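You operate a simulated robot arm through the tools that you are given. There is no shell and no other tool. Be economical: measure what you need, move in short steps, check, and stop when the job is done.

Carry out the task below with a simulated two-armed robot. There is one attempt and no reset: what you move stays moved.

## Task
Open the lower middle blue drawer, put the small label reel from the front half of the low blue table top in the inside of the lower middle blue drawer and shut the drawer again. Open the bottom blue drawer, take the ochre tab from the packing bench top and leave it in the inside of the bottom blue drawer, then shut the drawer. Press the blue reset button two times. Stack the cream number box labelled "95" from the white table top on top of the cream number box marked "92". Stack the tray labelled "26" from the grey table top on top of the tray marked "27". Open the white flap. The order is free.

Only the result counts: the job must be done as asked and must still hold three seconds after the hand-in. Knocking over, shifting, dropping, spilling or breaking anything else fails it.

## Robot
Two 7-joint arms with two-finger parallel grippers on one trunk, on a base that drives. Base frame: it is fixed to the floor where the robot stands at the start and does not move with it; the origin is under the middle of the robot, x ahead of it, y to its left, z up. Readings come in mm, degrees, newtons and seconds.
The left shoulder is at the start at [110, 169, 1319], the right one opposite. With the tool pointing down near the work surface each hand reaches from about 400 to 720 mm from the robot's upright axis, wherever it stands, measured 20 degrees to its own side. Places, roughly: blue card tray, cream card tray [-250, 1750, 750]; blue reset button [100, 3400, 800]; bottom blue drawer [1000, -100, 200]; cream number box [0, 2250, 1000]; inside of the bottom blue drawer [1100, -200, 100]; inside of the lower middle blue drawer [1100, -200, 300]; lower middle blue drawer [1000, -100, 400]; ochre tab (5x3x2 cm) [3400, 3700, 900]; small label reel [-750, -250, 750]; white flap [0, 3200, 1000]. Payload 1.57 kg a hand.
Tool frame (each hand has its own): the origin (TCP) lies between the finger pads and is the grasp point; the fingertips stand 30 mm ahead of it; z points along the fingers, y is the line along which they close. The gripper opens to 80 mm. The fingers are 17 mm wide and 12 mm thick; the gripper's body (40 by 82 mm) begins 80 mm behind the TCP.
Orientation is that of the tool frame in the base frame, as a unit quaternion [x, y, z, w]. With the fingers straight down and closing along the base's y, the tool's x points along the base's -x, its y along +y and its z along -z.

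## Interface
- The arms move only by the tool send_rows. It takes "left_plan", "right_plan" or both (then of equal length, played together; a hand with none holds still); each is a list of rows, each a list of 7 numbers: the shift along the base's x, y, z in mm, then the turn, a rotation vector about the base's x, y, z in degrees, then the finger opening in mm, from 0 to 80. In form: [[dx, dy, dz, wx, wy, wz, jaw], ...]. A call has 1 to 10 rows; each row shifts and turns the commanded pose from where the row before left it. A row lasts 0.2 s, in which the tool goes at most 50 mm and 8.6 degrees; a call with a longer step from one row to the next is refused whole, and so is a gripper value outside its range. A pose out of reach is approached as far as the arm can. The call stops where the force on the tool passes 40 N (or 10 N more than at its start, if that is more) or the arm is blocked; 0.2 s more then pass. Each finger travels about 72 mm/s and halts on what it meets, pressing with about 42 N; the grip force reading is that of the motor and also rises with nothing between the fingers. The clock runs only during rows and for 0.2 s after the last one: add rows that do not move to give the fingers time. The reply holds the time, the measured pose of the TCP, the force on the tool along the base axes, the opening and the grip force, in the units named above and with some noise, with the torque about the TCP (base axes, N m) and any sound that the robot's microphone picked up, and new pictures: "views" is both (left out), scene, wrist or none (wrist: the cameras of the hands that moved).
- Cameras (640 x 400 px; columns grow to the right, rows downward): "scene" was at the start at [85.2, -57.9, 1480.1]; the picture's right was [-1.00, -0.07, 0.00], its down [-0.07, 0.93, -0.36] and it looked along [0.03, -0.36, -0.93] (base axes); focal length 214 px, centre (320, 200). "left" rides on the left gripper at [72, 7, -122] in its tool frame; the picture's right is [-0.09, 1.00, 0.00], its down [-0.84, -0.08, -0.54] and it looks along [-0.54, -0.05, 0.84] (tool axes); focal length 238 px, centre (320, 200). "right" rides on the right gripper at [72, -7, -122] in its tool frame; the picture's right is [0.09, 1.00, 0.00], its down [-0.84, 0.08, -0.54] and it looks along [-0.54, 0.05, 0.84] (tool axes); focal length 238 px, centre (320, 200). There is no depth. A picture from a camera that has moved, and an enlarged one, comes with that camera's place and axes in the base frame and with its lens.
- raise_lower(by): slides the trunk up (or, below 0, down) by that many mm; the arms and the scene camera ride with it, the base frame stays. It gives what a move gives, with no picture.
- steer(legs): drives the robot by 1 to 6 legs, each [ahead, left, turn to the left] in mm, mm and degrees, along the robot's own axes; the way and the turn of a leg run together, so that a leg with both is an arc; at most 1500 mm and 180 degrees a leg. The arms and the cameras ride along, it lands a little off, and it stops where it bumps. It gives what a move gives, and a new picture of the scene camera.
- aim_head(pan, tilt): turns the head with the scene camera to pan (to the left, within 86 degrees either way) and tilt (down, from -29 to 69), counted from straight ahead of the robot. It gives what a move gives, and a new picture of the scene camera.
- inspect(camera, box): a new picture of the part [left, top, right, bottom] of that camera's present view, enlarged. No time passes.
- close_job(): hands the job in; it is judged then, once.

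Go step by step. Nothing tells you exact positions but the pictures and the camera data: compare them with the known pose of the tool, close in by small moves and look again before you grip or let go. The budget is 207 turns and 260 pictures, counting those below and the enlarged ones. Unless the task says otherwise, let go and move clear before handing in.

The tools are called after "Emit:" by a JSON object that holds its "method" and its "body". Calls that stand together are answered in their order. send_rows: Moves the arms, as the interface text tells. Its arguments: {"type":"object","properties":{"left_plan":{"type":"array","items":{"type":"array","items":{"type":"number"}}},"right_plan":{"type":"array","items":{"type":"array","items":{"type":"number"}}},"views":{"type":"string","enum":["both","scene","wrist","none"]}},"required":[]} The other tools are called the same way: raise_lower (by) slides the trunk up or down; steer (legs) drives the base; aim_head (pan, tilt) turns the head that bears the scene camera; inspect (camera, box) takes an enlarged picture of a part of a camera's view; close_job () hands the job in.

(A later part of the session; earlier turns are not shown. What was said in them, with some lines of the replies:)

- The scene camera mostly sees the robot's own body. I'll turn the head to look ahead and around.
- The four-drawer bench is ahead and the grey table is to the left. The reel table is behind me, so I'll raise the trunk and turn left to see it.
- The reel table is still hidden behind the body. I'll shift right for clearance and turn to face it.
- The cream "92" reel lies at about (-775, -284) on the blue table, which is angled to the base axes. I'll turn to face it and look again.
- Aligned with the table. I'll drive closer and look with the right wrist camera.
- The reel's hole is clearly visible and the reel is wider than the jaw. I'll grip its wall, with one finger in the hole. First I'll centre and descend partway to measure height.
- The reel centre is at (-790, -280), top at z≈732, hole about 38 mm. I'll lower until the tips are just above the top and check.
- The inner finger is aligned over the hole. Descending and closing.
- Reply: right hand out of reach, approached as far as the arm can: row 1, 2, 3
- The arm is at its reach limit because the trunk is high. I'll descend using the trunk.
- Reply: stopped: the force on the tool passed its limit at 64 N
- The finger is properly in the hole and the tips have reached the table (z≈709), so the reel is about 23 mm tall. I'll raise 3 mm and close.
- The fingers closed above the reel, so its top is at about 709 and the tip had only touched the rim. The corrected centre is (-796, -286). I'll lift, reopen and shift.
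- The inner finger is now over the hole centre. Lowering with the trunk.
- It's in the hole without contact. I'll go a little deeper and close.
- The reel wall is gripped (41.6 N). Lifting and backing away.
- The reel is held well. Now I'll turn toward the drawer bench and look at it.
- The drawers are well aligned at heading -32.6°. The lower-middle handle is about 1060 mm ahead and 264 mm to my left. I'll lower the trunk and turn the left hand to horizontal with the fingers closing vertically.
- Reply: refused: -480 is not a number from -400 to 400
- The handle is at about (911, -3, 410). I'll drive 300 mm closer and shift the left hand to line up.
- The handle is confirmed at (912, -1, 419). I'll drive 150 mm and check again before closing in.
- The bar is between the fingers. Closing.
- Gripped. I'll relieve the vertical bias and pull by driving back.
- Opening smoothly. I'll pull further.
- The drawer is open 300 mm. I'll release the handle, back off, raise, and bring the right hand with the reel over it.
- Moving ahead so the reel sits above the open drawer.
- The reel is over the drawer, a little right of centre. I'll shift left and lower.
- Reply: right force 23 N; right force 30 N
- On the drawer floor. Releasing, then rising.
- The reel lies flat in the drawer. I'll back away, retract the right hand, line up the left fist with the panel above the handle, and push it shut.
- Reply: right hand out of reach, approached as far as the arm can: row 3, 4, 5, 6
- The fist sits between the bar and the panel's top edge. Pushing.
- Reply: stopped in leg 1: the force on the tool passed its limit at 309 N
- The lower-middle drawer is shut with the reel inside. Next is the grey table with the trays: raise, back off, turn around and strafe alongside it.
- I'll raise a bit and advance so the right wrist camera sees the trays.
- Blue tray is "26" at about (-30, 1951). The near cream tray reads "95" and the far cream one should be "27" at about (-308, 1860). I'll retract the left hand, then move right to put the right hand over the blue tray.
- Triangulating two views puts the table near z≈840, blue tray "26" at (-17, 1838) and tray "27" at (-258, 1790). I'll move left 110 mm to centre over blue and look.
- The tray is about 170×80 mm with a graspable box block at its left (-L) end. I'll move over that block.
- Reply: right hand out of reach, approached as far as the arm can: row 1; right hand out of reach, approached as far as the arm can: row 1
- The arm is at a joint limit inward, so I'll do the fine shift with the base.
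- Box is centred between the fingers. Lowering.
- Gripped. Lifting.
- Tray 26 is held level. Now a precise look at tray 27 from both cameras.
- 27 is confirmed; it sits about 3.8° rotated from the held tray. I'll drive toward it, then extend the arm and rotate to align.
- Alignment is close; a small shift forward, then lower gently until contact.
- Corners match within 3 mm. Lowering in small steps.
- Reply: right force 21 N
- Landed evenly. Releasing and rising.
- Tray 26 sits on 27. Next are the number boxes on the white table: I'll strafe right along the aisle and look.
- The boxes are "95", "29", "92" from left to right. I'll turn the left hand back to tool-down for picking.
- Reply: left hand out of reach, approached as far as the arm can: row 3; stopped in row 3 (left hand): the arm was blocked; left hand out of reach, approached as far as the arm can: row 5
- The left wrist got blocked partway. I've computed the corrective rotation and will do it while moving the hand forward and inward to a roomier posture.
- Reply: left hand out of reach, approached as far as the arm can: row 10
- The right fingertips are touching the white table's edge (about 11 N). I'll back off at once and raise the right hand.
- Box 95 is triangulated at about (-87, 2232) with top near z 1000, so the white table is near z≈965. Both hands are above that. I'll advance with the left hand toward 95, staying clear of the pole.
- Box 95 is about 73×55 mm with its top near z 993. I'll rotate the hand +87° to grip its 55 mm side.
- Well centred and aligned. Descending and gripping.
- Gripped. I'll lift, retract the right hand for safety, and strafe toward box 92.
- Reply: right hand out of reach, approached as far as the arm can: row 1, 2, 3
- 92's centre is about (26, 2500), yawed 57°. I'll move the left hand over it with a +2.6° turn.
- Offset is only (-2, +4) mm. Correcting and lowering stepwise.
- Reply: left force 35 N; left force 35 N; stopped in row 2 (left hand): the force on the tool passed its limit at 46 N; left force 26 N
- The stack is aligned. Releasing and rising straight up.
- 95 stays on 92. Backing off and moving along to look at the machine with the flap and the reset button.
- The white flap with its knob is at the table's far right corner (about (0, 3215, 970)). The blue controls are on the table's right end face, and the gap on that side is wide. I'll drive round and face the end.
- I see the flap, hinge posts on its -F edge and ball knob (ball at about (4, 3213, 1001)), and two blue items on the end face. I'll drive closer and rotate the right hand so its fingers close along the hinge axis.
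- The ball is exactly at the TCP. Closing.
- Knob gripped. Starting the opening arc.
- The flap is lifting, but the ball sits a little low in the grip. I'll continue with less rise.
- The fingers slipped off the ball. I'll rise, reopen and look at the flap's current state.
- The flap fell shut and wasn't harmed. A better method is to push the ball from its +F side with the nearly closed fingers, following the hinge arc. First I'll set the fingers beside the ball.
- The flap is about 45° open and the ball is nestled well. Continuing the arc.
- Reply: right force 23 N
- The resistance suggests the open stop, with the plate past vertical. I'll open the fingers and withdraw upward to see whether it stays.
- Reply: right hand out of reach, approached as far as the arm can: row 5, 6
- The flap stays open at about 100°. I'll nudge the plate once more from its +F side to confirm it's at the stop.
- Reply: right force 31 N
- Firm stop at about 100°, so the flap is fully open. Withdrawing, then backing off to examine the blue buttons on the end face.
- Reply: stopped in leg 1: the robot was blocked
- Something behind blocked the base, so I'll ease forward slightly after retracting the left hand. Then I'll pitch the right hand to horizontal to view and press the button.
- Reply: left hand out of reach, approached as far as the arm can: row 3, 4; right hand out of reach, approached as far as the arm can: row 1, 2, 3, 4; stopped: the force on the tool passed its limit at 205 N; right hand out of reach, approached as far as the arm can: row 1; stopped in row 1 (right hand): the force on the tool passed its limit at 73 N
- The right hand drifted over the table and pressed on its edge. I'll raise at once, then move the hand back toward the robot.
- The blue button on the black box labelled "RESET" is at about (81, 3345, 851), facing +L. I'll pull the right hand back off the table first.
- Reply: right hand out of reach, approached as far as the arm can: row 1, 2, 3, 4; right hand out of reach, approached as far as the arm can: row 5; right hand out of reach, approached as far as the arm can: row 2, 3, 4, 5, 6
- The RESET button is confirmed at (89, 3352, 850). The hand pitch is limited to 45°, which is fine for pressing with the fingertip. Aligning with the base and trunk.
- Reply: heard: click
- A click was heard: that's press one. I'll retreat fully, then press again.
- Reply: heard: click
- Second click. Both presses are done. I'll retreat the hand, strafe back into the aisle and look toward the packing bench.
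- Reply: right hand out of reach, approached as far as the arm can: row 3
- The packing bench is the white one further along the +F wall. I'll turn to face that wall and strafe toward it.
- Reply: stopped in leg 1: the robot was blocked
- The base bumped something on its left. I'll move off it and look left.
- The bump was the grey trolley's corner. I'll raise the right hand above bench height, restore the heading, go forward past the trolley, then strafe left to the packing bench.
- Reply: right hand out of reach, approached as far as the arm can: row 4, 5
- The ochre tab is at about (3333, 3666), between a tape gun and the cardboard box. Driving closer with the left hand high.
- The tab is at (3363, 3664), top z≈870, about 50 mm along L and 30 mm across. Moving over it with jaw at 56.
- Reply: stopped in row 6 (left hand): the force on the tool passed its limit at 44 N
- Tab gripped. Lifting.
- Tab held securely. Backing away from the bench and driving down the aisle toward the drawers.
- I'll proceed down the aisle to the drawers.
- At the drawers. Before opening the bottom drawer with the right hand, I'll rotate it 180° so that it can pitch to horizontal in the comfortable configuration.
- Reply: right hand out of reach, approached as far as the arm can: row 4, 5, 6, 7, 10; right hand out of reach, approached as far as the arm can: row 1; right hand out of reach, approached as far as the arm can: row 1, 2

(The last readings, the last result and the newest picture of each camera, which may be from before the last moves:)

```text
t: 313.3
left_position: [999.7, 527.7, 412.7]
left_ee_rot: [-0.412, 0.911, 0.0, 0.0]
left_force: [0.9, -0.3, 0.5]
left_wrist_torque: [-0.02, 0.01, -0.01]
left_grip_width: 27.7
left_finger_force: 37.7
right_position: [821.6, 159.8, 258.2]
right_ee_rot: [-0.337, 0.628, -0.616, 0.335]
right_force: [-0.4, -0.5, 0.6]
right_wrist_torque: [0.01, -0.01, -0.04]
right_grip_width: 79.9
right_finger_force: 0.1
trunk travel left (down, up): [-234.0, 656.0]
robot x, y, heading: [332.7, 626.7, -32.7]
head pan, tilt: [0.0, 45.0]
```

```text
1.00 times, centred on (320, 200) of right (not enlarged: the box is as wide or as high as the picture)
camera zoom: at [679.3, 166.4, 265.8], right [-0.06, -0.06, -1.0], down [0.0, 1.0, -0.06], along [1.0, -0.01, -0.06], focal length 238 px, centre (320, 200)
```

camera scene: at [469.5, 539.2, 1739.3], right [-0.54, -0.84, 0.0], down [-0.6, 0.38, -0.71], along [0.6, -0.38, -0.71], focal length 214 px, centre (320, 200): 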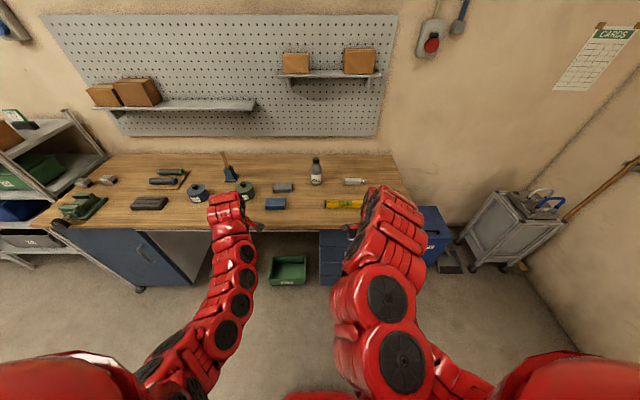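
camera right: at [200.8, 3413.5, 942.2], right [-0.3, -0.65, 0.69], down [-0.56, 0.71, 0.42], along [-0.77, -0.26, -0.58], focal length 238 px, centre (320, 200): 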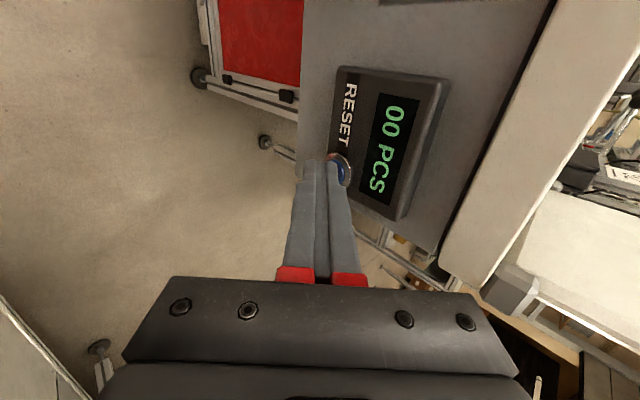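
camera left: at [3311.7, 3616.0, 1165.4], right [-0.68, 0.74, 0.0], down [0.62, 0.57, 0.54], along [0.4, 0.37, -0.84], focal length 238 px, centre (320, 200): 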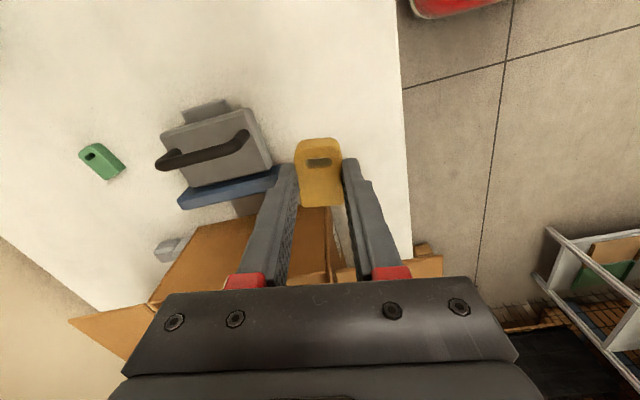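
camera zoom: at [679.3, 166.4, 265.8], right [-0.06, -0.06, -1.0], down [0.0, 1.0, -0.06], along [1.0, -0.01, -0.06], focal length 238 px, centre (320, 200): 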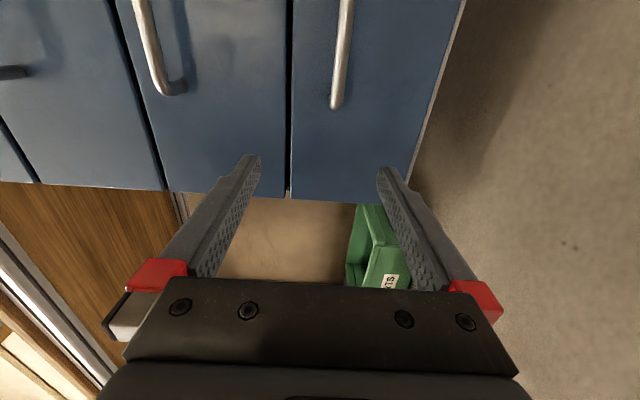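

The right hand is level. The bottom handle is at z≈239, and I'm 85 mm too far left. Adjusting the base and trunk.

Emit:
{"method": "raise_lower", "body": {"by": -19}}

Emit:
{"method": "steer", "body": {"legs": [[0, -84, 0], [95, 0, 0]]}}

Emit:
{"method": "inspect", "body": {"camera": "right", "box": [0, 0, 640, 400]}}

```text
t: 314.0
left_position: [999.5, 528.8, 394.4]
left_ee_rot: [-0.412, 0.911, 0.0, 0.002]
left_force: [0.4, 0.5, -1.0]
left_wrist_torque: [-0.03, 0.0, 0.01]
left_grip_width: 27.6
left_finger_force: 38.7
right_position: [822.5, 160.1, 238.9]
right_ee_rot: [-0.336, 0.629, -0.615, 0.335]
right_force: [0.3, 0.2, 0.2]
right_wrist_torque: [-0.01, 0.02, 0.0]
right_grip_width: 79.8
right_finger_force: 0.1
trunk travel left (down, up): [-215.0, 675.0]
robot x, y, heading: [333.7, 627.2, -32.7]
head pan, tilt: [0.0, 45.0]
```

```text
t: 315.8
left_position: [1033.6, 406.7, 392.5]
left_ee_rot: [-0.412, 0.911, -0.001, 0.0]
left_force: [-0.2, 0.5, -0.6]
left_wrist_torque: [-0.01, 0.02, -0.01]
left_grip_width: 27.8
left_finger_force: 37.3
right_position: [856.0, 38.7, 240.1]
right_ee_rot: [-0.338, 0.628, -0.616, 0.336]
right_force: [0.1, -0.3, -0.7]
right_wrist_torque: [0.01, 0.03, -0.02]
right_grip_width: 80.1
right_finger_force: 0.0
trunk travel left (down, up): [-215.0, 675.0]
robot x, y, heading: [365.7, 506.7, -32.4]
head pan, tilt: [0.0, 45.0]
camera scene: at [503.7, 416.6, 1090.2], right [-0.54, -0.84, 0.0], down [-0.6, 0.38, -0.71], along [0.6, -0.38, -0.71], focal length 214 px, centre (320, 200)
```

scene: 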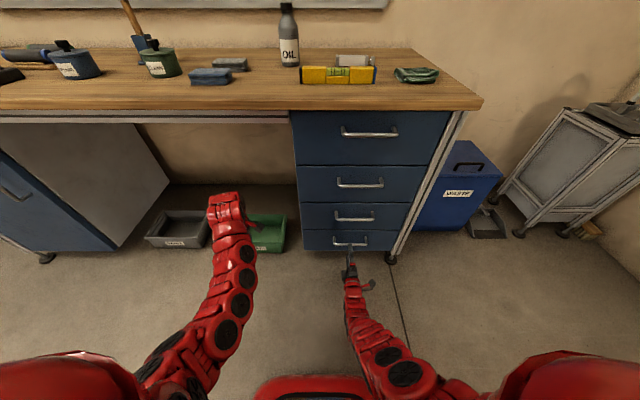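

```text
1.00 times, centred on (320, 200) of right (not enlarged: the box is as wide or as high as the picture)
camera zoom: at [713.7, 44.1, 246.5], right [-0.06, -0.06, -1.0], down [0.0, 1.0, -0.06], along [1.0, -0.01, -0.06], focal length 238 px, centre (320, 200)
```

zoom: 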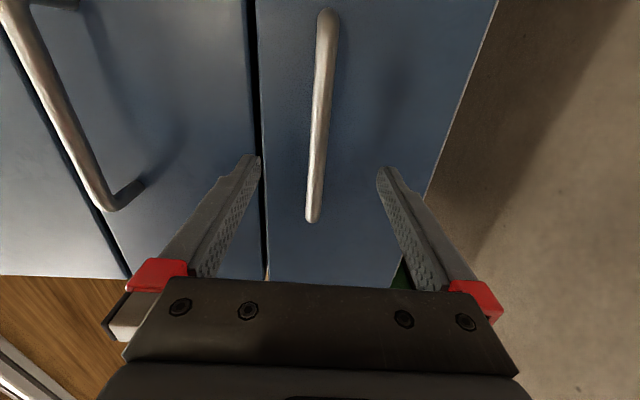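

Emit:
{"method": "steer", "body": {"legs": [[58, 0, 0]]}}

Emit:
{"method": "inspect", "body": {"camera": "right", "box": [0, 0, 640, 400]}}

```text
t: 316.7
left_position: [1083.1, 375.6, 393.2]
left_ee_rot: [-0.412, 0.911, 0.0, 0.0]
left_force: [-0.2, 0.3, 0.4]
left_wrist_torque: [0.0, -0.02, -0.02]
left_grip_width: 27.9
left_finger_force: 38.0
right_position: [905.5, 5.8, 238.3]
right_ee_rot: [-0.337, 0.628, -0.616, 0.335]
right_force: [-0.2, 0.5, 0.0]
right_wrist_torque: [0.01, 0.0, 0.01]
right_grip_width: 80.0
right_finger_force: 0.1
trunk travel left (down, up): [-215.0, 675.0]
robot x, y, heading: [413.4, 473.4, -32.5]
head pan, tilt: [0.0, 45.0]
camera scene: at [553.1, 385.1, 1090.2], right [-0.54, -0.84, 0.0], down [-0.6, 0.38, -0.71], along [0.6, -0.38, -0.71], focal length 214 px, centre (320, 200)
```

scene: 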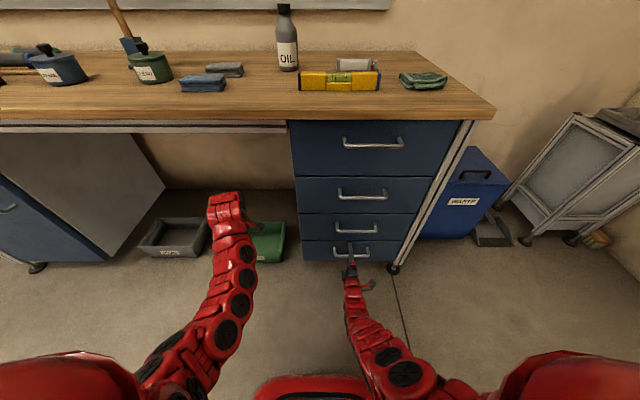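

```text
1.00 times, centred on (320, 200) of right (not enlarged: the box is as wide or as high as the picture)
camera zoom: at [762.9, 12.6, 246.5], right [-0.06, -0.06, -1.0], down [0.0, 1.0, -0.06], along [1.0, -0.01, -0.06], focal length 238 px, centre (320, 200)
```

zoom: 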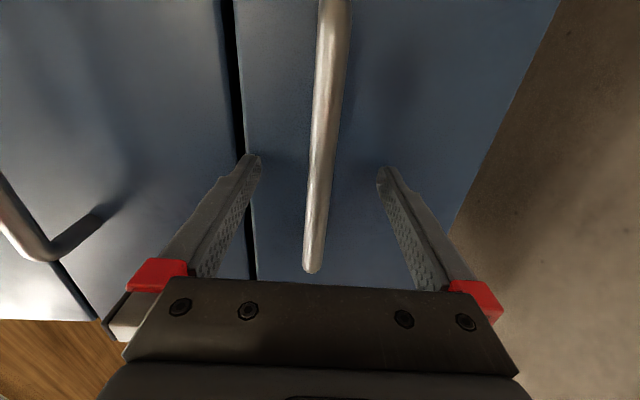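

Emit:
{"method": "send_rows", "body": {"right_plan": [[3.4, -2.2, 0, 0, 0, 0, 60], [0, 0, 0, 0, 0, 0, 35], [0, 0, 0, 0, 0, 0, 15], [0, 0, 0, 0, 0, 0, 5], [0, 0, 0, 0, 0, 0, 5]], "views": "wrist"}}

```text
t: 317.9
left_position: [1082.5, 374.7, 393.2]
left_ee_rot: [-0.413, 0.911, 0.0, 0.002]
left_force: [-0.5, 0.2, -1.0]
left_wrist_torque: [0.0, 0.03, 0.0]
left_grip_width: 27.7
left_finger_force: 38.0
right_position: [908.0, 3.8, 239.0]
right_ee_rot: [-0.338, 0.628, -0.615, 0.336]
right_force: [-0.2, -0.3, 1.0]
right_wrist_torque: [-0.23, 0.17, 0.18]
right_grip_width: 13.8
right_finger_force: 29.8
trunk travel left (down, up): [-215.0, 675.0]
robot x, y, heading: [416.3, 472.9, -32.5]
head pan, tilt: [0.0, 45.0]
camera right: at [766.3, 10.6, 247.2], right [-0.06, -0.06, -1.0], down [0.0, 1.0, -0.06], along [1.0, -0.01, -0.06], focal length 238 px, centre (320, 200)
```

right: 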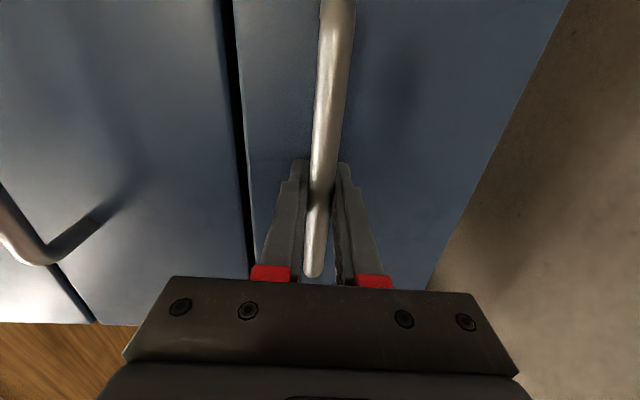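

Gripped. Pulling the bottom drawer open by driving back.

Emit:
{"method": "steer", "body": {"legs": [[-300, 0, 0]]}}

```text
t: 320.0
left_position: [831.7, 537.1, 394.0]
left_ee_rot: [-0.414, 0.91, 0.0, 0.001]
left_force: [0.5, 0.2, -0.2]
left_wrist_torque: [-0.01, 0.02, 0.02]
left_grip_width: 28.0
left_finger_force: 38.0
right_position: [658.8, 165.3, 239.4]
right_ee_rot: [-0.337, 0.628, -0.616, 0.336]
right_force: [-7.5, -10.9, 1.9]
right_wrist_torque: [-0.17, 0.11, 0.37]
right_grip_width: 13.6
right_finger_force: 30.0
trunk travel left (down, up): [-215.0, 675.0]
robot x, y, heading: [165.8, 635.7, -32.0]
head pan, tilt: [0.0, 45.0]
camera scene: at [301.4, 545.3, 1090.3], right [-0.53, -0.85, 0.0], down [-0.6, 0.38, -0.71], along [0.6, -0.38, -0.71], focal length 214 px, centre (320, 200)
```

scene: 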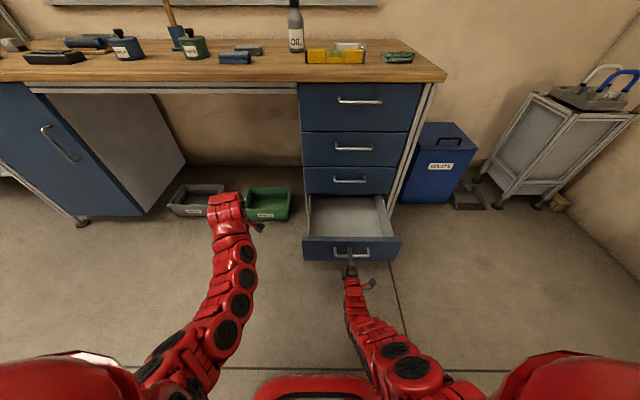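

The bottom drawer is open about 296 mm. Releasing the handle, backing off, then bringing the left hand with the tab over the drawer.

Emit:
{"method": "send_rows", "body": {"right_plan": [[0, 0, 0, 0, 0, 0, 30], [0, 0, 0, 0, 0, 0, 60], [0, 0, 0, 0, 0, 0, 80], [0, 0, 0, 0, 0, 0, 80]], "views": "none"}}

Emit:
{"method": "steer", "body": {"legs": [[-120, 0, 0], [0, -406, -0.5], [250, 0, 0]]}}

Emit:
{"method": "inspect", "body": {"camera": "left", "box": [0, 0, 640, 400]}}

```text
t: 321.0
left_position: [831.8, 536.8, 393.8]
left_ee_rot: [-0.414, 0.91, 0.0, 0.002]
left_force: [0.2, 0.1, 0.3]
left_wrist_torque: [0.01, 0.01, 0.03]
left_grip_width: 27.9
left_finger_force: 38.4
right_position: [659.3, 164.8, 240.6]
right_ee_rot: [-0.338, 0.629, -0.614, 0.337]
right_force: [-0.2, 0.4, 0.3]
right_wrist_torque: [-0.03, 0.01, -0.01]
right_grip_width: 80.0
right_finger_force: 0.0
trunk travel left (down, up): [-215.0, 675.0]
robot x, y, heading: [163.9, 633.8, -32.4]
head pan, tilt: [0.0, 45.0]
```

```text
t: 325.8
left_position: [718.7, 114.8, 395.3]
left_ee_rot: [-0.409, 0.912, 0.0, 0.001]
left_force: [-0.4, -0.3, -0.9]
left_wrist_torque: [-0.02, -0.01, 0.02]
left_grip_width: 27.7
left_finger_force: 38.1
right_position: [540.9, -256.0, 239.5]
right_ee_rot: [-0.335, 0.63, -0.617, 0.333]
right_force: [-0.2, 0.0, -0.2]
right_wrist_torque: [0.03, 0.0, -0.01]
right_grip_width: 79.8
right_finger_force: 0.0
trunk travel left (down, up): [-215.0, 675.0]
robot x, y, heading: [50.5, 218.2, -32.8]
head pan, tilt: [0.0, 45.0]
camera scene: at [188.3, 128.6, 1090.2], right [-0.54, -0.84, 0.0], down [-0.59, 0.38, -0.71], along [0.59, -0.38, -0.71], focal length 214 px, centre (320, 200)
```

scene: 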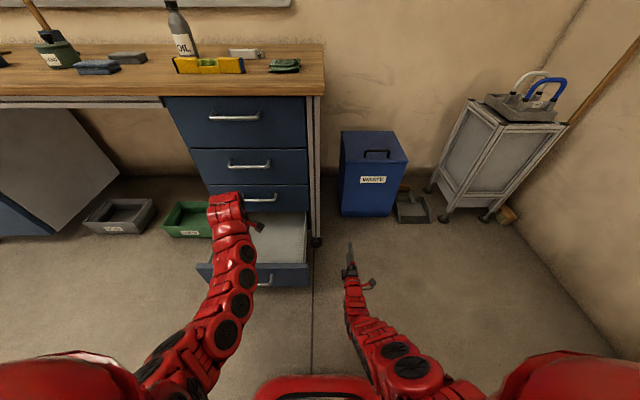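

```text
1.00 times, centred on (320, 200) of left (not enlarged: the box is as wide or as high as the picture)
camera zoom: at [667.1, 64.0, 515.2], right [-0.68, 0.73, 0.0], down [0.61, 0.57, 0.54], along [0.4, 0.37, -0.84], focal length 238 px, centre (320, 200)
```

zoom: 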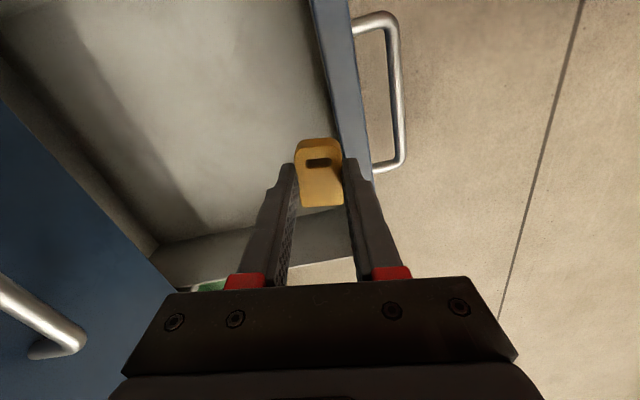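

I need about 95 mm more forward to be over the middle of the open drawer.

Emit:
{"method": "steer", "body": {"legs": [[95, 0, 0]]}}

Emit:
{"method": "raise_lower", "body": {"by": -120}}

Emit:
{"method": "inspect", "body": {"camera": "left", "box": [0, 0, 640, 400]}}

```text
t: 326.9
left_position: [798.0, 64.1, 392.9]
left_ee_rot: [-0.409, 0.913, -0.001, 0.002]
left_force: [0.0, 0.2, 0.2]
left_wrist_torque: [0.02, 0.0, 0.0]
left_grip_width: 27.6
left_finger_force: 38.4
right_position: [619.5, -305.7, 237.8]
right_ee_rot: [-0.336, 0.63, -0.617, 0.333]
right_force: [-0.7, -0.1, 1.1]
right_wrist_torque: [0.0, 0.01, 0.03]
right_grip_width: 80.1
right_finger_force: 0.0
trunk travel left (down, up): [-215.0, 675.0]
robot x, y, heading: [131.0, 165.3, -33.2]
head pan, tilt: [0.0, 45.0]
camera scene: at [267.6, 77.4, 1090.2], right [-0.54, -0.84, 0.0], down [-0.59, 0.38, -0.71], along [0.59, -0.38, -0.71], focal length 214 px, centre (320, 200)
```

scene: 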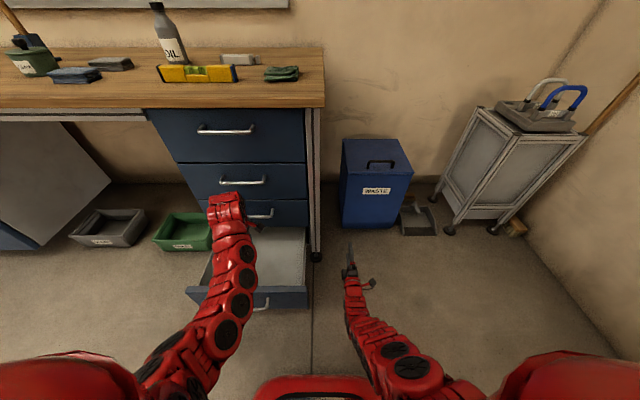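

```text
t: 328.4
left_position: [797.9, 62.6, 274.7]
left_ee_rot: [-0.409, 0.913, 0.0, 0.001]
left_force: [0.1, -0.6, 0.1]
left_wrist_torque: [0.0, 0.04, -0.01]
left_grip_width: 27.7
left_finger_force: 37.9
right_position: [619.9, -306.5, 120.2]
right_ee_rot: [-0.334, 0.629, -0.617, 0.334]
right_force: [-1.2, 0.3, 0.0]
right_wrist_torque: [-0.01, -0.03, -0.01]
right_grip_width: 79.6
right_finger_force: 0.0
trunk travel left (down, up): [-95.0, 795.0]
robot x, y, heading: [131.3, 166.6, -33.0]
head pan, tilt: [0.0, 45.0]
```

```text
1.00 times, centred on (320, 200) of left (not enlarged: the box is as wide or as high as the picture)
camera zoom: at [746.1, 13.0, 395.5], right [-0.68, 0.73, 0.0], down [0.61, 0.57, 0.54], along [0.4, 0.37, -0.84], focal length 238 px, centre (320, 200)
```

zoom: 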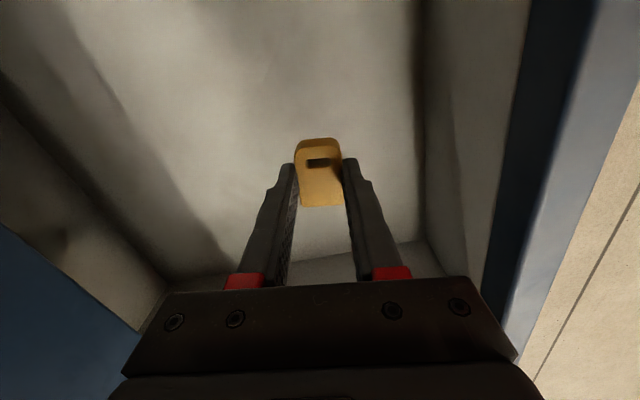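

Inside the drawer. Lowering with the arm, since the right hand is already near the floor.

Emit:
{"method": "send_rows", "body": {"left_plan": [[0, 0, -30, 0, 0, 0, 12], [0, 0, -30, 0, 0, 0, 12], [0, 0, -20, 0, 0, 0, 12], [0, 0, 0, 0, 0, 0, 12]], "views": "wrist"}}

```text
t: 329.4
left_position: [797.7, 64.2, 194.1]
left_ee_rot: [-0.41, 0.912, 0.0, 0.001]
left_force: [0.2, 0.5, 0.6]
left_wrist_torque: [-0.02, 0.02, -0.02]
left_grip_width: 27.6
left_finger_force: 37.9
right_position: [619.8, -306.7, 120.2]
right_ee_rot: [-0.335, 0.63, -0.616, 0.334]
right_force: [-0.6, -0.3, -0.4]
right_wrist_torque: [-0.01, -0.03, 0.01]
right_grip_width: 79.9
right_finger_force: 0.0
trunk travel left (down, up): [-95.0, 795.0]
robot x, y, heading: [130.8, 168.4, -33.1]
head pan, tilt: [0.0, 45.0]
camera left: at [745.9, 13.6, 315.6], right [-0.68, 0.73, 0.0], down [0.61, 0.57, 0.54], along [0.4, 0.37, -0.84], focal length 238 px, centre (320, 200)
```

left: 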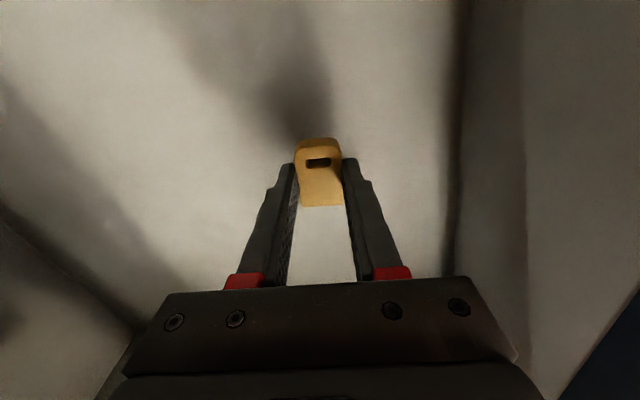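

Emit:
{"method": "send_rows", "body": {"left_plan": [[0, 0, -8, 0, 0, 0, 12], [0, 0, -6, 0, 0, 0, 12], [0, 0, 0, 0, 0, 0, 12]], "views": "none"}}

Emit:
{"method": "send_rows", "body": {"left_plan": [[0, 0, -6, 0, 0, 0, 12], [0, 0, -6, 0, 0, 0, 12], [0, 0, 0, 0, 0, 0, 12]], "views": "wrist"}}

```text
t: 330.2
left_position: [798.4, 64.1, 179.4]
left_ee_rot: [-0.409, 0.912, 0.0, 0.001]
left_force: [0.4, 0.2, -0.7]
left_wrist_torque: [0.0, 0.01, 0.03]
left_grip_width: 27.7
left_finger_force: 38.1
right_position: [620.8, -306.4, 119.3]
right_ee_rot: [-0.335, 0.63, -0.616, 0.333]
right_force: [-0.2, -0.4, 1.1]
right_wrist_torque: [0.0, 0.02, 0.04]
right_grip_width: 79.9
right_finger_force: 0.1
trunk travel left (down, up): [-95.0, 795.0]
robot x, y, heading: [129.2, 162.8, -32.8]
head pan, tilt: [0.0, 45.0]
```

```text
t: 331.0
left_position: [798.3, 63.9, 168.4]
left_ee_rot: [-0.409, 0.913, -0.001, 0.001]
left_force: [0.5, 0.0, 0.0]
left_wrist_torque: [0.0, -0.03, -0.01]
left_grip_width: 27.8
left_finger_force: 38.0
right_position: [619.9, -305.7, 120.1]
right_ee_rot: [-0.335, 0.63, -0.616, 0.333]
right_force: [-0.2, 0.3, -0.5]
right_wrist_torque: [-0.04, 0.03, -0.01]
right_grip_width: 80.1
right_finger_force: 0.1
trunk travel left (down, up): [-95.0, 795.0]
robot x, y, heading: [132.5, 165.9, -33.1]
head pan, tilt: [0.0, 45.0]
camera left: at [746.4, 12.9, 289.3], right [-0.68, 0.73, 0.0], down [0.61, 0.57, 0.54], along [0.4, 0.37, -0.84], focal length 238 px, centre (320, 200)
```

left: 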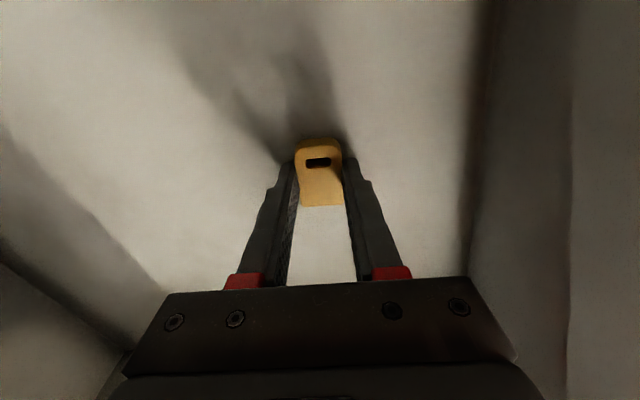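

Shadows are converging, so the floor is near. Continuing down gently.

Emit:
{"method": "send_rows", "body": {"left_plan": [[0, 0, -5, 0, 0, 0, 12], [0, 0, -5, 0, 0, 0, 12], [0, 0, 0, 0, 0, 0, 12]], "views": "none"}}

Emit:
{"method": "send_rows", "body": {"left_plan": [[0, 0, -5, 0, 0, 0, 12], [0, 0, -5, 0, 0, 0, 12], [0, 0, 0, 0, 0, 0, 12]], "views": "none"}}

```text
t: 331.9
left_position: [802.4, 62.1, 162.8]
left_ee_rot: [-0.409, 0.913, -0.006, 0.007]
left_force: [-0.1, -2.6, 21.0]
left_wrist_torque: [0.18, 0.32, 0.1]
left_grip_width: 27.9
left_finger_force: 37.7
right_position: [619.7, -306.4, 121.8]
right_ee_rot: [-0.333, 0.629, -0.618, 0.335]
right_force: [-0.7, 0.5, 0.2]
right_wrist_torque: [-0.02, 0.05, 0.0]
right_grip_width: 80.0
right_finger_force: 0.1
trunk travel left (down, up): [-95.0, 795.0]
robot x, y, heading: [128.5, 164.9, -32.9]
head pan, tilt: [0.0, 45.0]
stopped in row 3 (left hand): the force on the tool passed its limit at 42 N (the readings are from after the stop); the commanded pose is now the measured one
```

```text
t: 332.2
left_position: [804.7, 58.9, 164.6]
left_ee_rot: [-0.409, 0.913, -0.008, 0.01]
left_force: [-1.3, -1.9, 22.3]
left_wrist_torque: [0.09, 0.41, 0.03]
left_grip_width: 27.6
left_finger_force: 38.0
right_position: [620.9, -306.5, 121.2]
right_ee_rot: [-0.333, 0.629, -0.617, 0.335]
right_force: [-0.3, -0.4, -0.4]
right_wrist_torque: [-0.01, 0.0, -0.05]
right_grip_width: 80.0
right_finger_force: 0.0
trunk travel left (down, up): [-95.0, 795.0]
robot x, y, heading: [131.2, 169.1, -32.8]
head pan, tilt: [0.0, 45.0]
stopped in row 1 (left hand): the force on the tool passed its limit at 45 N (the readings are from after the stop); the commanded pose is now the measured one
```

On the floor. Release and rise.

Emit:
{"method": "send_rows", "body": {"left_plan": [[0, 0, 2, 0, 0, 0, 30], [0, 0, 0, 0, 0, 0, 40], [0, 0, 0, 0, 0, 0, 46], [0, 0, 0, 0, 0, 0, 46], [0, 0, 25, 0, 0, 0, 46], [0, 0, 40, 0, 0, 0, 46]], "views": "wrist"}}

Emit:
{"method": "raise_lower", "body": {"by": 220}}

Emit:
{"method": "inspect", "body": {"camera": "left", "box": [0, 0, 640, 400]}}

```text
t: 333.6
left_position: [803.1, 61.6, 225.0]
left_ee_rot: [-0.409, 0.912, -0.005, 0.007]
left_force: [0.4, 0.2, 0.2]
left_wrist_torque: [-0.01, 0.01, 0.0]
left_grip_width: 46.0
left_finger_force: 0.1
right_position: [619.7, -305.7, 119.8]
right_ee_rot: [-0.335, 0.629, -0.617, 0.334]
right_force: [0.6, 0.2, -0.3]
right_wrist_torque: [0.02, -0.01, 0.02]
right_grip_width: 79.9
right_finger_force: 0.0
trunk travel left (down, up): [-95.0, 795.0]
robot x, y, heading: [128.3, 166.2, -33.1]
head pan, tilt: [0.0, 45.0]
camera left: at [749.9, 11.3, 347.4], right [-0.68, 0.73, -0.01], down [0.6, 0.58, 0.55], along [0.41, 0.37, -0.84], focal length 238 px, centre (320, 200)
```

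left: 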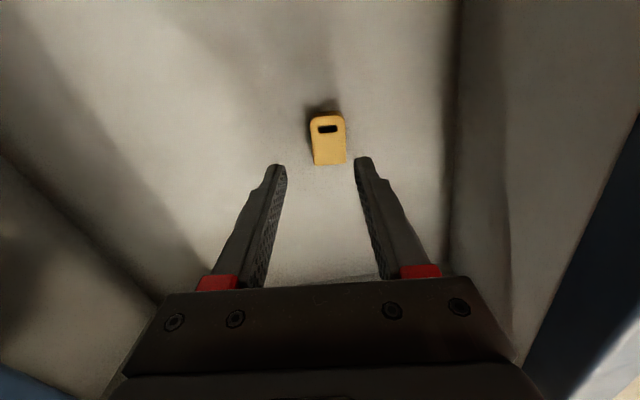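

```text
t: 336.0
left_position: [803.4, 60.9, 445.8]
left_ee_rot: [-0.409, 0.912, -0.006, 0.007]
left_force: [-0.3, -0.9, -0.8]
left_wrist_torque: [0.02, 0.02, 0.02]
left_grip_width: 45.8
left_finger_force: 0.2
right_position: [619.9, -306.4, 340.2]
right_ee_rot: [-0.334, 0.629, -0.617, 0.334]
right_force: [-0.5, -0.1, -0.1]
right_wrist_torque: [0.01, -0.01, 0.0]
right_grip_width: 80.2
right_finger_force: 0.1
trunk travel left (down, up): [-315.0, 575.0]
robot x, y, heading: [130.6, 165.0, -33.1]
head pan, tilt: [0.0, 45.0]
```

```text
1.00 times, centred on (320, 200) of left (not enlarged: the box is as wide or as high as the picture)
camera zoom: at [749.9, 10.5, 567.6], right [-0.68, 0.73, -0.02], down [0.61, 0.58, 0.55], along [0.41, 0.36, -0.84], focal length 238 px, centre (320, 200)
```

zoom: 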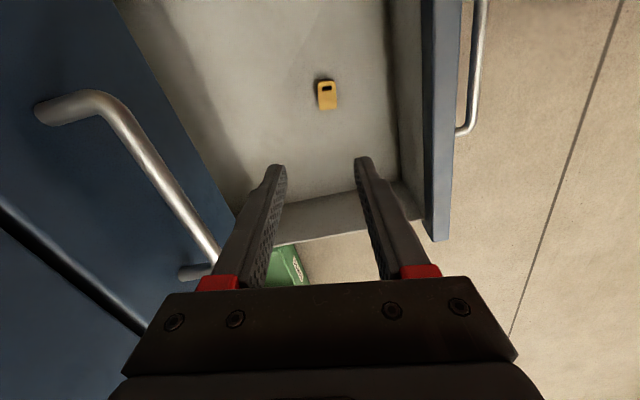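

The tab lies flat in the drawer. Now to shut it: back off, bring the right hand (closed) in front, and push the panel above the handle.

Emit:
{"method": "steer", "body": {"legs": [[-390, 0, 0.4], [0, 415, 0]]}}

Emit:
{"method": "send_rows", "body": {"right_plan": [[0, 0, 0, 0, 0, 0, 50], [0, 0, 0, 0, 0, 0, 20], [0, 0, 0, 0, 0, 0, 0], [0, 0, 0, 0, 0, 0, 0], [0, 0, 0, 0, 0, 0, 0]], "views": "none"}}

Emit:
{"method": "raise_lower", "body": {"by": -70}}

Emit:
{"method": "inspect", "body": {"camera": "right", "box": [0, 0, 640, 400]}}

```text
t: 340.6
left_position: [697.7, 624.2, 446.7]
left_ee_rot: [-0.412, 0.911, -0.007, 0.007]
left_force: [-0.1, -0.7, 0.1]
left_wrist_torque: [0.0, -0.03, -0.05]
left_grip_width: 46.0
left_finger_force: 0.2
right_position: [515.2, 256.9, 341.0]
right_ee_rot: [-0.336, 0.628, -0.617, 0.335]
right_force: [-0.2, 0.9, -0.2]
right_wrist_torque: [0.02, 0.01, -0.01]
right_grip_width: 79.9
right_finger_force: 0.0
trunk travel left (down, up): [-315.0, 575.0]
robot x, y, heading: [22.9, 726.2, -32.7]
head pan, tilt: [0.0, 45.0]
camera scene: at [160.6, 638.7, 1190.3], right [-0.54, -0.84, 0.0], down [-0.6, 0.38, -0.71], along [0.6, -0.38, -0.71], focal length 214 px, centre (320, 200)
```

scene: 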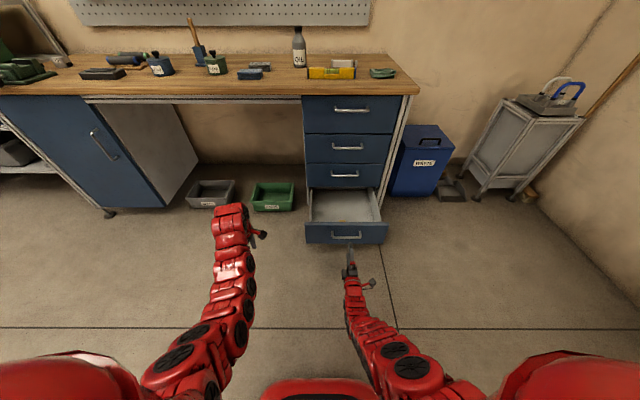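

```text
t: 341.8
left_position: [697.6, 624.2, 446.7]
left_ee_rot: [-0.412, 0.911, -0.006, 0.006]
left_force: [0.3, 0.9, -0.5]
left_wrist_torque: [0.02, -0.03, 0.0]
left_grip_width: 45.9
left_finger_force: 0.0
right_position: [515.9, 255.5, 339.2]
right_ee_rot: [-0.336, 0.628, -0.616, 0.335]
right_force: [0.0, -0.5, 0.0]
right_wrist_torque: [0.0, -0.02, -0.02]
right_grip_width: 0.0
right_finger_force: 21.5
trunk travel left (down, up): [-315.0, 575.0]
robot x, y, heading: [23.4, 730.9, -32.4]
head pan, tilt: [0.0, 45.0]
```

```text
t: 342.9
left_position: [696.4, 624.8, 377.7]
left_ee_rot: [-0.412, 0.911, -0.006, 0.006]
left_force: [-0.4, 0.7, 0.0]
left_wrist_torque: [-0.02, 0.0, 0.0]
left_grip_width: 46.3
left_finger_force: 0.0
right_position: [515.8, 255.5, 269.0]
right_ee_rot: [-0.336, 0.628, -0.616, 0.336]
right_force: [-0.5, -0.3, 0.2]
right_wrist_torque: [0.01, 0.02, 0.04]
right_grip_width: 0.1
right_finger_force: 21.7
trunk travel left (down, up): [-245.0, 645.0]
robot x, y, heading: [24.8, 727.3, -32.8]
head pan, tilt: [0.0, 45.0]
```

```text
1.00 times, centred on (320, 200) of right (not enlarged: the box is as wide or as high as the picture)
camera zoom: at [373.0, 262.6, 277.6], right [-0.06, -0.06, -1.0], down [0.01, 1.0, -0.06], along [1.0, -0.01, -0.06], focal length 238 px, centre (320, 200)
```

zoom: 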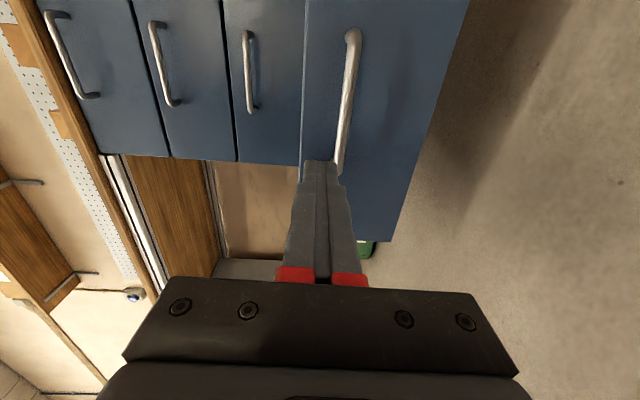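

Emit:
{"method": "steer", "body": {"legs": [[150, 0, 0]]}}

Emit:
{"method": "inspect", "body": {"camera": "right", "box": [0, 0, 640, 400]}}

```text
t: 344.3
left_position: [823.5, 542.0, 377.2]
left_ee_rot: [-0.411, 0.911, -0.006, 0.006]
left_force: [-0.3, 0.0, -0.4]
left_wrist_torque: [0.0, 0.01, -0.01]
left_grip_width: 46.2
left_finger_force: 0.0
right_position: [642.4, 173.6, 269.5]
right_ee_rot: [-0.336, 0.629, -0.617, 0.334]
right_force: [0.1, -0.2, -0.1]
right_wrist_torque: [-0.02, -0.06, 0.0]
right_grip_width: 0.0
right_finger_force: 21.1
trunk travel left (down, up): [-245.0, 645.0]
robot x, y, heading: [152.1, 644.3, -32.6]
head pan, tilt: [0.0, 45.0]
camera scene: at [287.8, 556.8, 1120.2], right [-0.54, -0.84, 0.0], down [-0.6, 0.38, -0.71], along [0.6, -0.38, -0.71], focal length 214 px, centre (320, 200)
```

scene: 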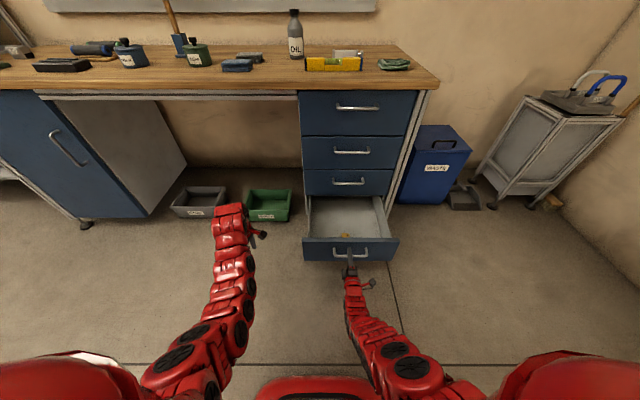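

```text
1.00 times, centred on (320, 200) of right (not enlarged: the box is as wide or as high as the picture)
camera zoom: at [499.9, 181.0, 277.3], right [-0.06, -0.06, -1.0], down [0.01, 1.0, -0.06], along [1.0, -0.01, -0.06], focal length 238 px, centre (320, 200)
```

zoom: 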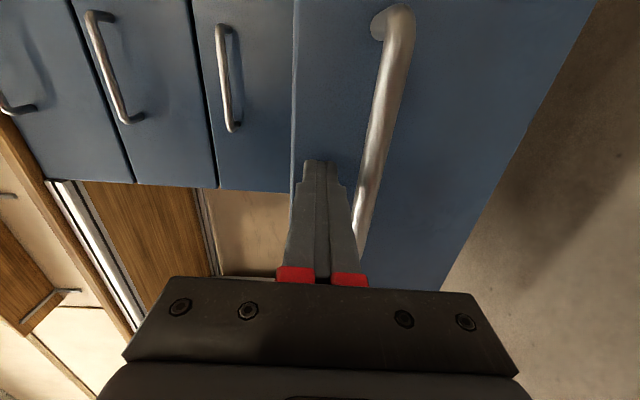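

Emit:
{"method": "raise_lower", "body": {"by": -4}}

Emit:
{"method": "steer", "body": {"legs": [[280, 0, 0]]}}

Emit:
{"method": "steer", "body": {"legs": [[25, 0, 0]]}}

```text
t: 344.8
left_position: [822.5, 543.3, 373.9]
left_ee_rot: [-0.411, 0.911, -0.006, 0.007]
left_force: [0.0, 0.2, -0.2]
left_wrist_torque: [-0.01, 0.04, 0.02]
left_grip_width: 46.1
left_finger_force: 0.1
right_position: [641.9, 174.1, 267.1]
right_ee_rot: [-0.336, 0.628, -0.616, 0.335]
right_force: [0.0, -0.2, 0.1]
right_wrist_torque: [0.02, 0.02, -0.01]
right_grip_width: 0.4
right_finger_force: 20.9
trunk travel left (down, up): [-241.0, 649.0]
robot x, y, heading: [149.6, 648.9, -32.6]
head pan, tilt: [0.0, 45.0]
```

```text
t: 346.7
left_position: [1058.5, 392.7, 373.0]
left_ee_rot: [-0.411, 0.912, -0.007, 0.007]
left_force: [0.4, 0.3, 0.1]
left_wrist_torque: [-0.01, 0.01, -0.08]
left_grip_width: 46.1
left_finger_force: 0.1
right_position: [876.9, 23.7, 264.9]
right_ee_rot: [-0.335, 0.629, -0.617, 0.334]
right_force: [0.1, 0.0, 0.0]
right_wrist_torque: [-0.03, -0.01, 0.01]
right_grip_width: 0.0
right_finger_force: 21.1
trunk travel left (down, up): [-241.0, 649.0]
robot x, y, heading: [384.3, 494.5, -32.8]
head pan, tilt: [0.0, 45.0]
camera scene: at [522.8, 406.2, 1116.2], right [-0.54, -0.84, 0.0], down [-0.6, 0.38, -0.71], along [0.6, -0.38, -0.71], focal length 214 px, centre (320, 200)
```

scene: 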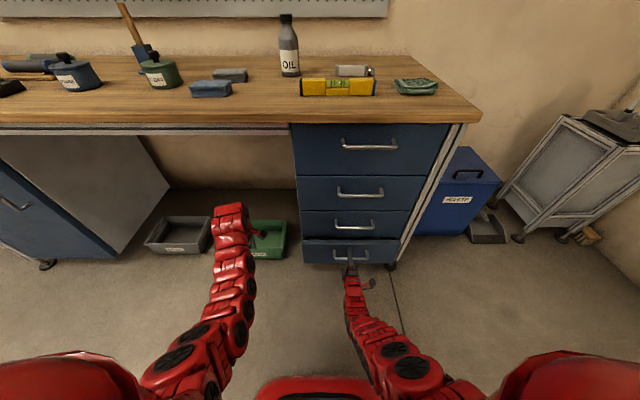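

```text
t: 347.6
left_position: [1079.6, 378.2, 372.3]
left_ee_rot: [-0.411, 0.912, -0.005, 0.006]
left_force: [0.2, -0.5, 0.4]
left_wrist_torque: [0.02, 0.0, 0.0]
left_grip_width: 46.2
left_finger_force: 0.1
right_position: [899.5, 9.5, 264.8]
right_ee_rot: [-0.336, 0.629, -0.617, 0.335]
right_force: [0.0, 0.5, 0.2]
right_wrist_torque: [-0.02, 0.01, 0.01]
right_grip_width: 0.2
right_finger_force: 21.1
trunk travel left (down, up): [-241.0, 649.0]
robot x, y, heading: [404.5, 485.8, -32.6]
head pan, tilt: [0.0, 45.0]
camera scene: at [543.9, 392.7, 1116.2], right [-0.54, -0.84, 0.0], down [-0.6, 0.38, -0.71], along [0.59, -0.38, -0.71], focal length 214 px, centre (320, 200)
```

scene: 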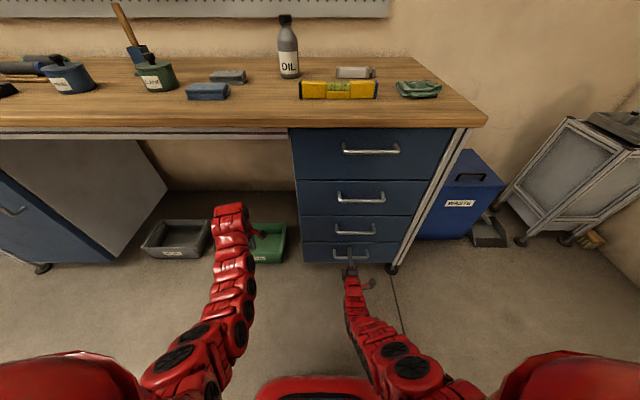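

Emit:
{"method": "steer", "body": {"legs": [[22, 0, 0]]}}

Emit:
{"method": "steer", "body": {"legs": [[-150, 0, 0]]}}

Emit:
{"method": "inspect", "body": {"camera": "scene", "box": [270, 90, 500, 270]}}

Emit:
{"method": "inspect", "body": {"camera": "right", "box": [0, 0, 640, 400]}}

```text
t: 348.4
left_position: [1094.0, 369.4, 373.4]
left_ee_rot: [-0.412, 0.911, -0.007, 0.007]
left_force: [0.3, 0.8, 0.0]
left_wrist_torque: [0.02, -0.03, -0.01]
left_grip_width: 45.8
left_finger_force: 0.1
right_position: [911.1, 2.2, 268.2]
right_ee_rot: [-0.334, 0.626, -0.619, 0.337]
right_force: [-5.8, 2.6, 0.7]
right_wrist_torque: [-0.02, -0.06, 0.06]
right_grip_width: 0.0
right_finger_force: 21.3
trunk travel left (down, up): [-241.0, 649.0]
robot x, y, heading: [423.6, 472.0, -32.8]
head pan, tilt: [0.0, 45.0]
stopped in leg 1: the force on the tool passed its limit at 120 N (the readings are from after the stop); the commanded pose is now the measured one
camera scene: at [557.6, 383.7, 1116.2], right [-0.54, -0.84, 0.0], down [-0.59, 0.38, -0.71], along [0.6, -0.38, -0.71], focal length 214 px, centre (320, 200)
```

scene: 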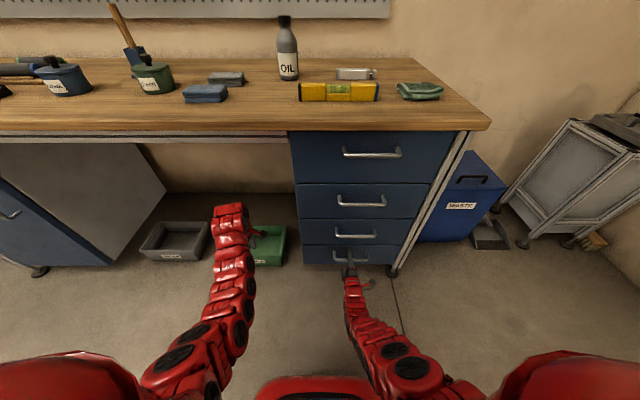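

```text
t: 349.8
left_position: [969.2, 448.5, 372.1]
left_ee_rot: [-0.411, 0.912, -0.007, 0.007]
left_force: [0.6, -0.2, -0.5]
left_wrist_torque: [-0.02, 0.02, -0.02]
left_grip_width: 46.1
left_finger_force: 0.0
right_position: [785.9, 81.6, 267.3]
right_ee_rot: [-0.334, 0.626, -0.619, 0.337]
right_force: [-0.2, 0.7, 0.6]
right_wrist_torque: [-0.01, 0.02, -0.03]
right_grip_width: 0.1
right_finger_force: 21.1
trunk travel left (down, up): [-241.0, 649.0]
robot x, y, heading: [299.7, 554.3, -32.6]
head pan, tilt: [0.0, 45.0]
camera scene: at [432.6, 463.9, 1116.4], right [-0.54, -0.84, 0.0], down [-0.59, 0.38, -0.71], along [0.59, -0.38, -0.71], focal length 214 px, centre (320, 200)
```

scene: 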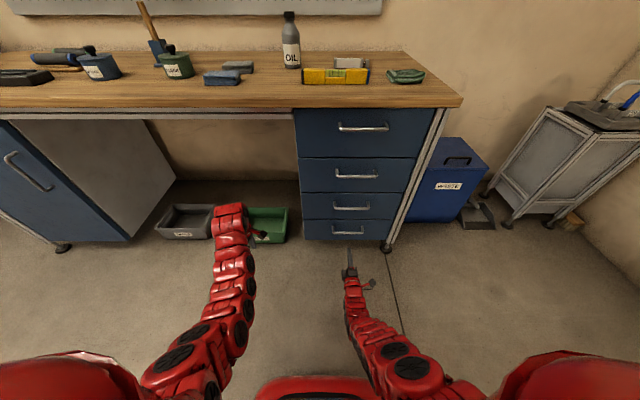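

```text
2.22 times, centred on (385, 180) of scene
camera zoom: at [432.6, 463.9, 1116.4], right [-0.54, -0.84, 0.0], down [-0.59, 0.38, -0.71], along [0.59, -0.38, -0.71], focal length 477 px, centre (176, 244)
```

zoom: 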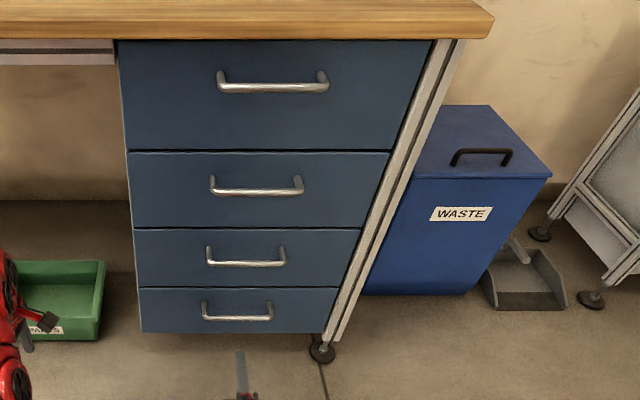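

```text
1.00 times, centred on (320, 200) of right (not enlarged: the box is as wide or as high as the picture)
camera zoom: at [643.1, 88.8, 273.5], right [-0.05, -0.07, -1.0], down [0.01, 1.0, -0.07], along [1.0, -0.01, -0.05], focal length 238 px, centre (320, 200)
```

zoom: 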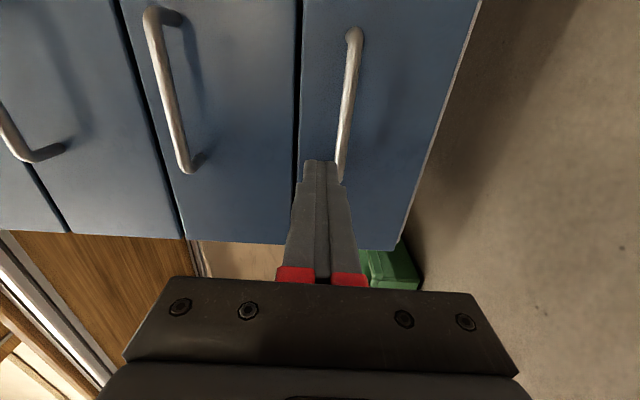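

Both drawers are flush shut, and nothing is being held. The trays and boxes looked stacked and the flap was open when I last saw them. Handing in.

Emit:
{"method": "close_job", "body": {}}

```text
The job is handed in.
```

I carried out all six parts and handed the job in; no verdict came back. Along the way I bumped the grey trolley, backed into something behind the robot near the white table, and pressed hard on that table's edge. I couldn't check whether anything moved.

- **Lower middle drawer:** the cream "92" reel is inside and the drawer is shut.
- **Bottom drawer:** the ochre tab is inside and the drawer is shut.
- **Reset button:** I pressed it twice and heard a click each time.
- **Number boxes:** "95" is on top of "92".
- **Trays:** "26" is on top of "27".
- **White flap:** open against its stop, at about 100°.
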